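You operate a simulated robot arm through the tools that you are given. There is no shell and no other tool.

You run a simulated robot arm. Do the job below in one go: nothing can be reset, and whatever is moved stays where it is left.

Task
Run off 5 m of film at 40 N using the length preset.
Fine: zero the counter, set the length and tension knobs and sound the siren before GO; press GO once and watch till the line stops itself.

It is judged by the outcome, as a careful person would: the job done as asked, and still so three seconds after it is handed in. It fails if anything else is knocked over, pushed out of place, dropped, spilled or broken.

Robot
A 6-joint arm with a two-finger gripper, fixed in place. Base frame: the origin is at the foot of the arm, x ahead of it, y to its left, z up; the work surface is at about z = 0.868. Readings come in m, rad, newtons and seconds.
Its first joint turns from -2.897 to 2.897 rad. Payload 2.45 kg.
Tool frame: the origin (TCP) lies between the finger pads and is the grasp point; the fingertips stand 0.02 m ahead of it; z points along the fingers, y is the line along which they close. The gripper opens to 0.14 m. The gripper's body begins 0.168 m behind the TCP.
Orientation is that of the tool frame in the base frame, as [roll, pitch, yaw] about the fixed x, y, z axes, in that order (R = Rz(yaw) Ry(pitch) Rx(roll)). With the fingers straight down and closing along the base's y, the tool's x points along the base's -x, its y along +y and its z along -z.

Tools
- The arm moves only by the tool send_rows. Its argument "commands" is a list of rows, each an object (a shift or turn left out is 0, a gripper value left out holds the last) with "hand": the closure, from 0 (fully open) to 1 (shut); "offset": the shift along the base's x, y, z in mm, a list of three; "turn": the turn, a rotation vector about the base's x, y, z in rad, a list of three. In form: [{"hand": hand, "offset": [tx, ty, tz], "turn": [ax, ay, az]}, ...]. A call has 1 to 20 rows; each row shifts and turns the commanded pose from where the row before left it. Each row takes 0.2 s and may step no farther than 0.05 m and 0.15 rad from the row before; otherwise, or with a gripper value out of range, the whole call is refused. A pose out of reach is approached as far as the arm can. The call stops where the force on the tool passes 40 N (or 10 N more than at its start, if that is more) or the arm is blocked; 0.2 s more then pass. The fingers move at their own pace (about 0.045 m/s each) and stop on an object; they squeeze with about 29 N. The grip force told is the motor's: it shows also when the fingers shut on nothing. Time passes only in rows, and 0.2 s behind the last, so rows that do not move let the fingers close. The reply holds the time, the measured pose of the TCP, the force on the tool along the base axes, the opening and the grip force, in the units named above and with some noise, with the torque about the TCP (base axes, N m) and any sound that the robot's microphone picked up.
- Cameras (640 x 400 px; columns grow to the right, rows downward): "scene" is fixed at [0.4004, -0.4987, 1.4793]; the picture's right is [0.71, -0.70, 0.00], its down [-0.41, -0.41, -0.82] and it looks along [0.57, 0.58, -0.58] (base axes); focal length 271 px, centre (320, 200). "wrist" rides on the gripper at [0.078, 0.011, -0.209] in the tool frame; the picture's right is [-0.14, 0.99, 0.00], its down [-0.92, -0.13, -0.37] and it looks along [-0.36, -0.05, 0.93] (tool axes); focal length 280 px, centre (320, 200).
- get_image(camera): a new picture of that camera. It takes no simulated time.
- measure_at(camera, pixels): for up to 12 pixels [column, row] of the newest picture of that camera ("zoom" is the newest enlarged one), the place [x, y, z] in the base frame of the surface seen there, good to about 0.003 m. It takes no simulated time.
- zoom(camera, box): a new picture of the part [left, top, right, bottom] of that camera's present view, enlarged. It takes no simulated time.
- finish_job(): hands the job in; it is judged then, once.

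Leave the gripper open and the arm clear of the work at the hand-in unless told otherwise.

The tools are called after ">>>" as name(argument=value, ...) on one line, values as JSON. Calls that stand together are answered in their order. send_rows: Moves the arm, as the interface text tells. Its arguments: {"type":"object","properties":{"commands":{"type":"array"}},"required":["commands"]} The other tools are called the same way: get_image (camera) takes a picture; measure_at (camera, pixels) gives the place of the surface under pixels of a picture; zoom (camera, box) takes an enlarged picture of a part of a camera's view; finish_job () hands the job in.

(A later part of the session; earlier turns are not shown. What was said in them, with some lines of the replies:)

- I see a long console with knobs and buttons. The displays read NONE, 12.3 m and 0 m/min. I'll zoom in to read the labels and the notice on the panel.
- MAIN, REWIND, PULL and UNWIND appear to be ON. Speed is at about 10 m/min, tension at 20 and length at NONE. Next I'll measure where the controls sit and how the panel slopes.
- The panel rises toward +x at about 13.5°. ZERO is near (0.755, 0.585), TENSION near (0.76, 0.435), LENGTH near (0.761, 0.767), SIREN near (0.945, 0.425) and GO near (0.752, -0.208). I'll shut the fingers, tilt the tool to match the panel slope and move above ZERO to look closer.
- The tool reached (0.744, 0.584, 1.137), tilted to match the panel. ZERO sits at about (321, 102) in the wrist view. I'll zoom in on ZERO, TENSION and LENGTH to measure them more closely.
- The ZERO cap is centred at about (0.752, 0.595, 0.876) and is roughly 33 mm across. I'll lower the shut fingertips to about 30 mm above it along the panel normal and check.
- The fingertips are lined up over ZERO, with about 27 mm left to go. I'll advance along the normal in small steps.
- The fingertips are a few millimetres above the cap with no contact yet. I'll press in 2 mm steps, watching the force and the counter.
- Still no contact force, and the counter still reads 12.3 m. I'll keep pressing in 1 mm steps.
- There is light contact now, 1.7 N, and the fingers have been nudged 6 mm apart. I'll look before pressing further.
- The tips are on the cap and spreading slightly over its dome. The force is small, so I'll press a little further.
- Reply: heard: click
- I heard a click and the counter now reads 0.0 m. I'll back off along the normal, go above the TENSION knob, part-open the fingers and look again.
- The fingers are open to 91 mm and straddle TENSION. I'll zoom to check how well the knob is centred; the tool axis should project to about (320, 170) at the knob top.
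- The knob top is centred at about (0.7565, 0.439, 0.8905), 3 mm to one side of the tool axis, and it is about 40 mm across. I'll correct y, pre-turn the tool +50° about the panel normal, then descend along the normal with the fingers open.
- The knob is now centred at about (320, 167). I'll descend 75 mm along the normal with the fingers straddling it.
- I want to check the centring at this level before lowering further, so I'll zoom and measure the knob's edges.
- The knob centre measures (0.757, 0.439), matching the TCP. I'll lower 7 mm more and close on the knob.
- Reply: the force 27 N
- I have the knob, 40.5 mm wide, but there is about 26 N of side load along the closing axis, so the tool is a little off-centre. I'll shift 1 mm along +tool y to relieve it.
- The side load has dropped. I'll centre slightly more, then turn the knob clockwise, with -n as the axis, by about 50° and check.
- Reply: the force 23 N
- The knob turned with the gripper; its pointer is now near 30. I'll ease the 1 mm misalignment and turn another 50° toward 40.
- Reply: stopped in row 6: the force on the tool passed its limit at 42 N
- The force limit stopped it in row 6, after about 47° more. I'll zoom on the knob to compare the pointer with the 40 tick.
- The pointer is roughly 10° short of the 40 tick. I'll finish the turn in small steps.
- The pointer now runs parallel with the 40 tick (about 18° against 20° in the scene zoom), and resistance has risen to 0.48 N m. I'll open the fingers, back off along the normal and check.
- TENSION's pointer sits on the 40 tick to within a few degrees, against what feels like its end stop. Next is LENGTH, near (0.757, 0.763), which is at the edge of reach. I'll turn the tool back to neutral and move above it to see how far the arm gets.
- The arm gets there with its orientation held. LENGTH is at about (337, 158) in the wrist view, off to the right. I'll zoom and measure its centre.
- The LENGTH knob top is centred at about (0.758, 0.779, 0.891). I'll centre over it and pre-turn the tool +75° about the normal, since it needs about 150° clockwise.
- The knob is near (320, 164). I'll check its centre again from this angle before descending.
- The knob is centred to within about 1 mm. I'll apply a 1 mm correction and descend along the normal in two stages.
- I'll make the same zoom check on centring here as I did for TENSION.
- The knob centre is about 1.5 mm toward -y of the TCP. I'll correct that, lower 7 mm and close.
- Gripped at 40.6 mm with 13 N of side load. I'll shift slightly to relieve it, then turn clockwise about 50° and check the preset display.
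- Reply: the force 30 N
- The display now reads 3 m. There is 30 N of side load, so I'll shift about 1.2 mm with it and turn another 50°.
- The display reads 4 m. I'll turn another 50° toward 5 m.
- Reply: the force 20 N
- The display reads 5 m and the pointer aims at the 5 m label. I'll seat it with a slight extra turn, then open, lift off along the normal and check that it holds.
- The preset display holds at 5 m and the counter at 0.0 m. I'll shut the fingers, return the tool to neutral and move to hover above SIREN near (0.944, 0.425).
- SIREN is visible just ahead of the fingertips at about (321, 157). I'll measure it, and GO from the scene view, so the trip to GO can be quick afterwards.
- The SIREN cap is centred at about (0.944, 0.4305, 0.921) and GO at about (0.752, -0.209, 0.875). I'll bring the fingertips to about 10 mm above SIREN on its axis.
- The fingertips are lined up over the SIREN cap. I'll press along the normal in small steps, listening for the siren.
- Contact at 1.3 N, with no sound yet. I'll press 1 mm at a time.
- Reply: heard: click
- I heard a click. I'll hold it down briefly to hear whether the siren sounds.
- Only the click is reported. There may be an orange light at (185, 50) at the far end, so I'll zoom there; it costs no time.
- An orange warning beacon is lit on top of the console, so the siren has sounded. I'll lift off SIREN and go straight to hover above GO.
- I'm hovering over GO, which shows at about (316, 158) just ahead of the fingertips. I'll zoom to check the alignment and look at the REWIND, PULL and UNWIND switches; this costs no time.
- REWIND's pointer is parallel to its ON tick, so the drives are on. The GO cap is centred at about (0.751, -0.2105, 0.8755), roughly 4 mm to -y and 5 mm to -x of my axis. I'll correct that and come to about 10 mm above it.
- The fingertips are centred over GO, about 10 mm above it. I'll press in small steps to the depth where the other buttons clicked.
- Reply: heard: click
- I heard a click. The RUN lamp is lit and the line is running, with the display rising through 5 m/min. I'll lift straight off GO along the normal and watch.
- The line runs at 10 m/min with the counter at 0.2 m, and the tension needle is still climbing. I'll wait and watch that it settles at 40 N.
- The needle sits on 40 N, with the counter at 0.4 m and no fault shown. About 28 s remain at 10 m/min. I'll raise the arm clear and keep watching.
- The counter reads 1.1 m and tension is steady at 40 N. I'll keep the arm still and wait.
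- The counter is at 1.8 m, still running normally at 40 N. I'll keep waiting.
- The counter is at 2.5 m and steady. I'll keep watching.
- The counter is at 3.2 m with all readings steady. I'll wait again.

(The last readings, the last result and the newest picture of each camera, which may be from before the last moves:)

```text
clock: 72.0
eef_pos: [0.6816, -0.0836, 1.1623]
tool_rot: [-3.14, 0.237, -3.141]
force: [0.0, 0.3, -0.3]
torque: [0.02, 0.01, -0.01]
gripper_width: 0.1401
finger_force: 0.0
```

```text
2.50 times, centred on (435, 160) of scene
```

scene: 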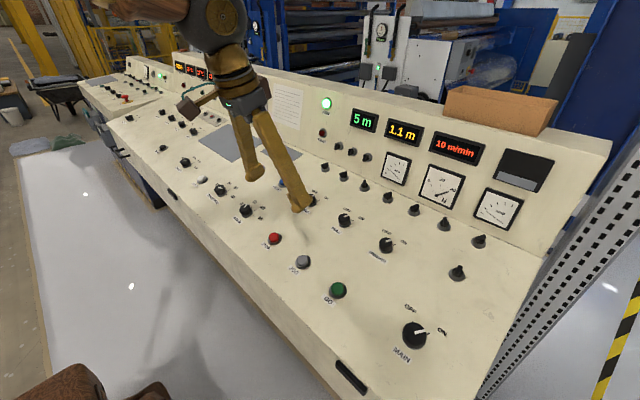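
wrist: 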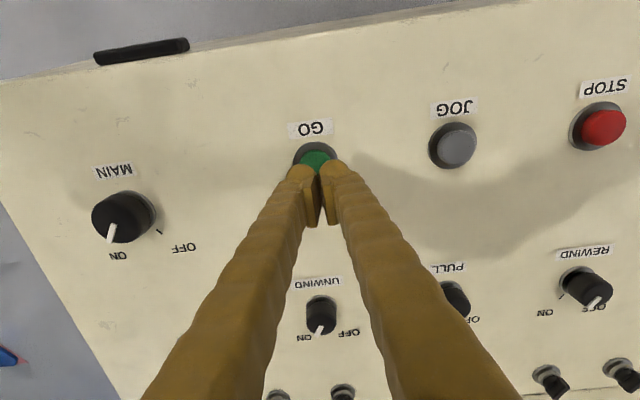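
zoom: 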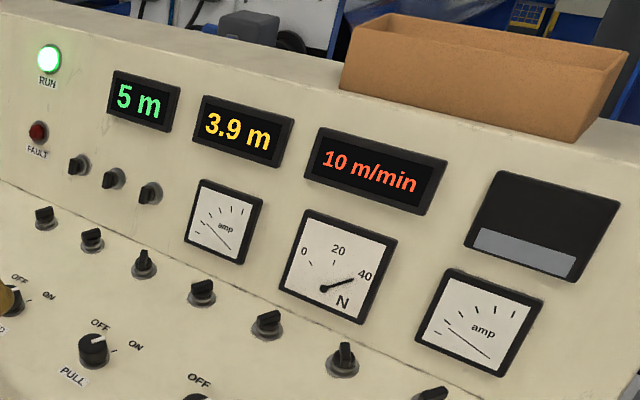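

The counter is at 3.9 m, with about 6.5 s to go. I'll wait on.

>>> send_rows(commands=[{"hand": 0}, {"hand": 0}, {"hand": 0}, {"hand": 0}, {"hand": 0}, {"hand": 0}, {"hand": 0}, {"hand": 0}, {"hand": 0}, {"hand": 0}, {"hand": 0}, {"hand": 0}, {"hand": 0}, {"hand": 0}, {"hand": 0}, {"hand": 0}, {"hand": 0}, {"hand": 0}, {"hand": 0}, {"hand": 0}])

>>> zoom(camera="scene", box=[310, 80, 560, 240])

```text
clock: 76.2
eef_pos: [0.6809, -0.0838, 1.16]
tool_rot: [3.14, 0.236, -3.139]
force: [-0.1, 0.5, 1.1]
torque: [-0.02, -0.01, 0.02]
gripper_width: 0.1402
finger_force: 0.0
```

```text
2.50 times, centred on (435, 160) of scene
```

zoom: 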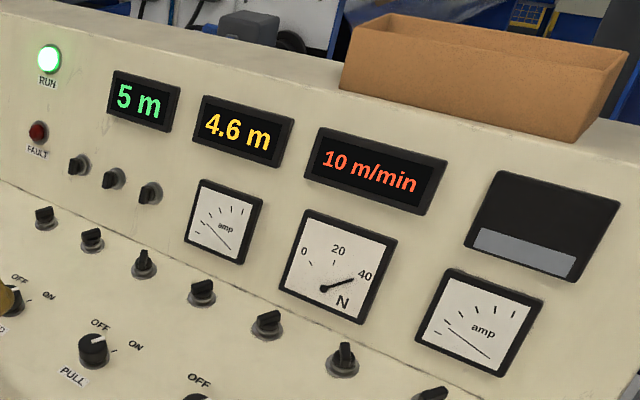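

The counter is at 4.6 m, so it should stop itself in about 2.4 s. I'll wait a little over 3 s and look.

>>> send_rows(commands=[{"hand": 0}, {"hand": 0}, {"hand": 0}, {"hand": 0}, {"hand": 0}, {"hand": 0}, {"hand": 0}, {"hand": 0}, {"hand": 0}, {"hand": 0}, {"hand": 0}, {"hand": 0}, {"hand": 0}, {"hand": 0}, {"hand": 0}, {"hand": 0}])

>>> get_image(camera="scene")

>>> zoom(camera="scene", box=[310, 80, 560, 240])

```text
clock: 79.5
eef_pos: [0.6815, -0.0827, 1.161]
tool_rot: [-3.141, 0.237, -3.139]
force: [0.0, 0.0, -0.2]
torque: [-0.03, 0.0, 0.01]
gripper_width: 0.1398
finger_force: 0.0
```

```text
taken
```

scene: 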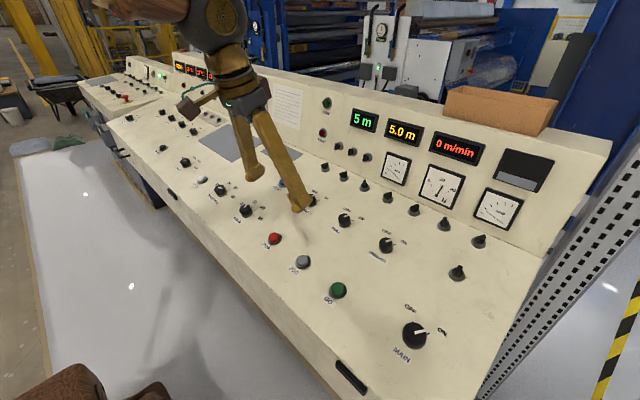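

```text
2.50 times, centred on (435, 160) of scene
```

zoom: 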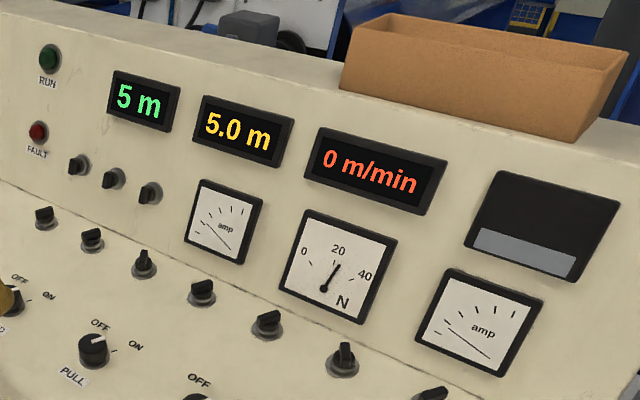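

The line stopped itself: the counter shows 5.0 m, speed is 0 m/min, the RUN lamp is out and there is no fault. I'll raise the open gripper a bit more and confirm the readings hold.

>>> send_rows(commands=[{"hand": 0, "offset": [0, 0, 40]}, {"hand": 0, "offset": [0, 0, 40]}, {"hand": 0}, {"hand": 0}, {"hand": 0}, {"hand": 0}, {"hand": 0}, {"hand": 0}])

>>> get_image(camera="scene")

>>> zoom(camera="scene", box=[310, 80, 560, 240])

```text
clock: 81.3
eef_pos: [0.6811, -0.0832, 1.2422]
tool_rot: [-3.141, 0.239, 3.141]
force: [-0.2, -0.4, -0.2]
torque: [-0.06, 0.02, -0.01]
gripper_width: 0.1402
finger_force: 0.0
```

```text
taken
```

scene: 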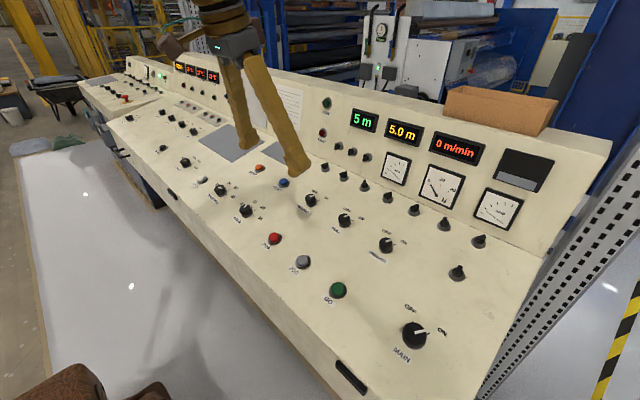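

```text
2.50 times, centred on (435, 160) of scene
```

zoom: 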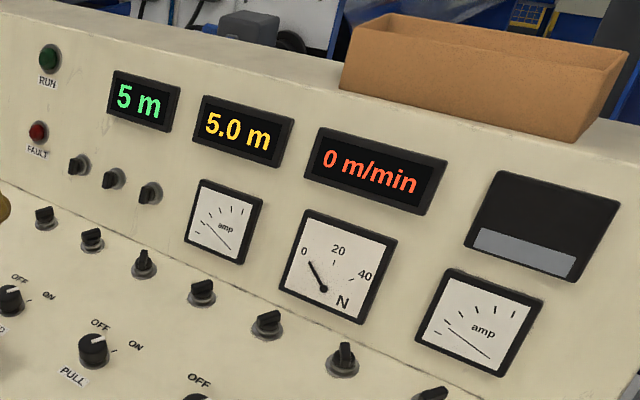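

The readings hold: preset 5 m, counter 5.0 m, speed 0 m/min, RUN and FAULT lamps off. The gripper is open and the arm is well clear, so I'm handing in the job.

>>> finish_job()

```text
The job is handed in.
```

The line ran off 5.0 m of film at 40 N and stopped itself on the length preset. The job is handed in.

- **Setup:** I zeroed the counter (12.3 m to 0.0 m), turned the tension knob from 20 to 40 N and set the length knob from NONE to 5 m.
- **Siren:** I pressed it before GO. The microphone picked up only the button click, but the orange warning beacon lit, so I took that as the siren sounding.
- **Run:** I pressed GO once. The line ran at its existing 10 m/min setting with the tension needle on 40 N.
- **At hand-in:** The counter read 5.0 m, speed was 0 m/min, and the RUN and FAULT lamps were off. The gripper was open, the arm was clear, and nothing else had been disturbed.
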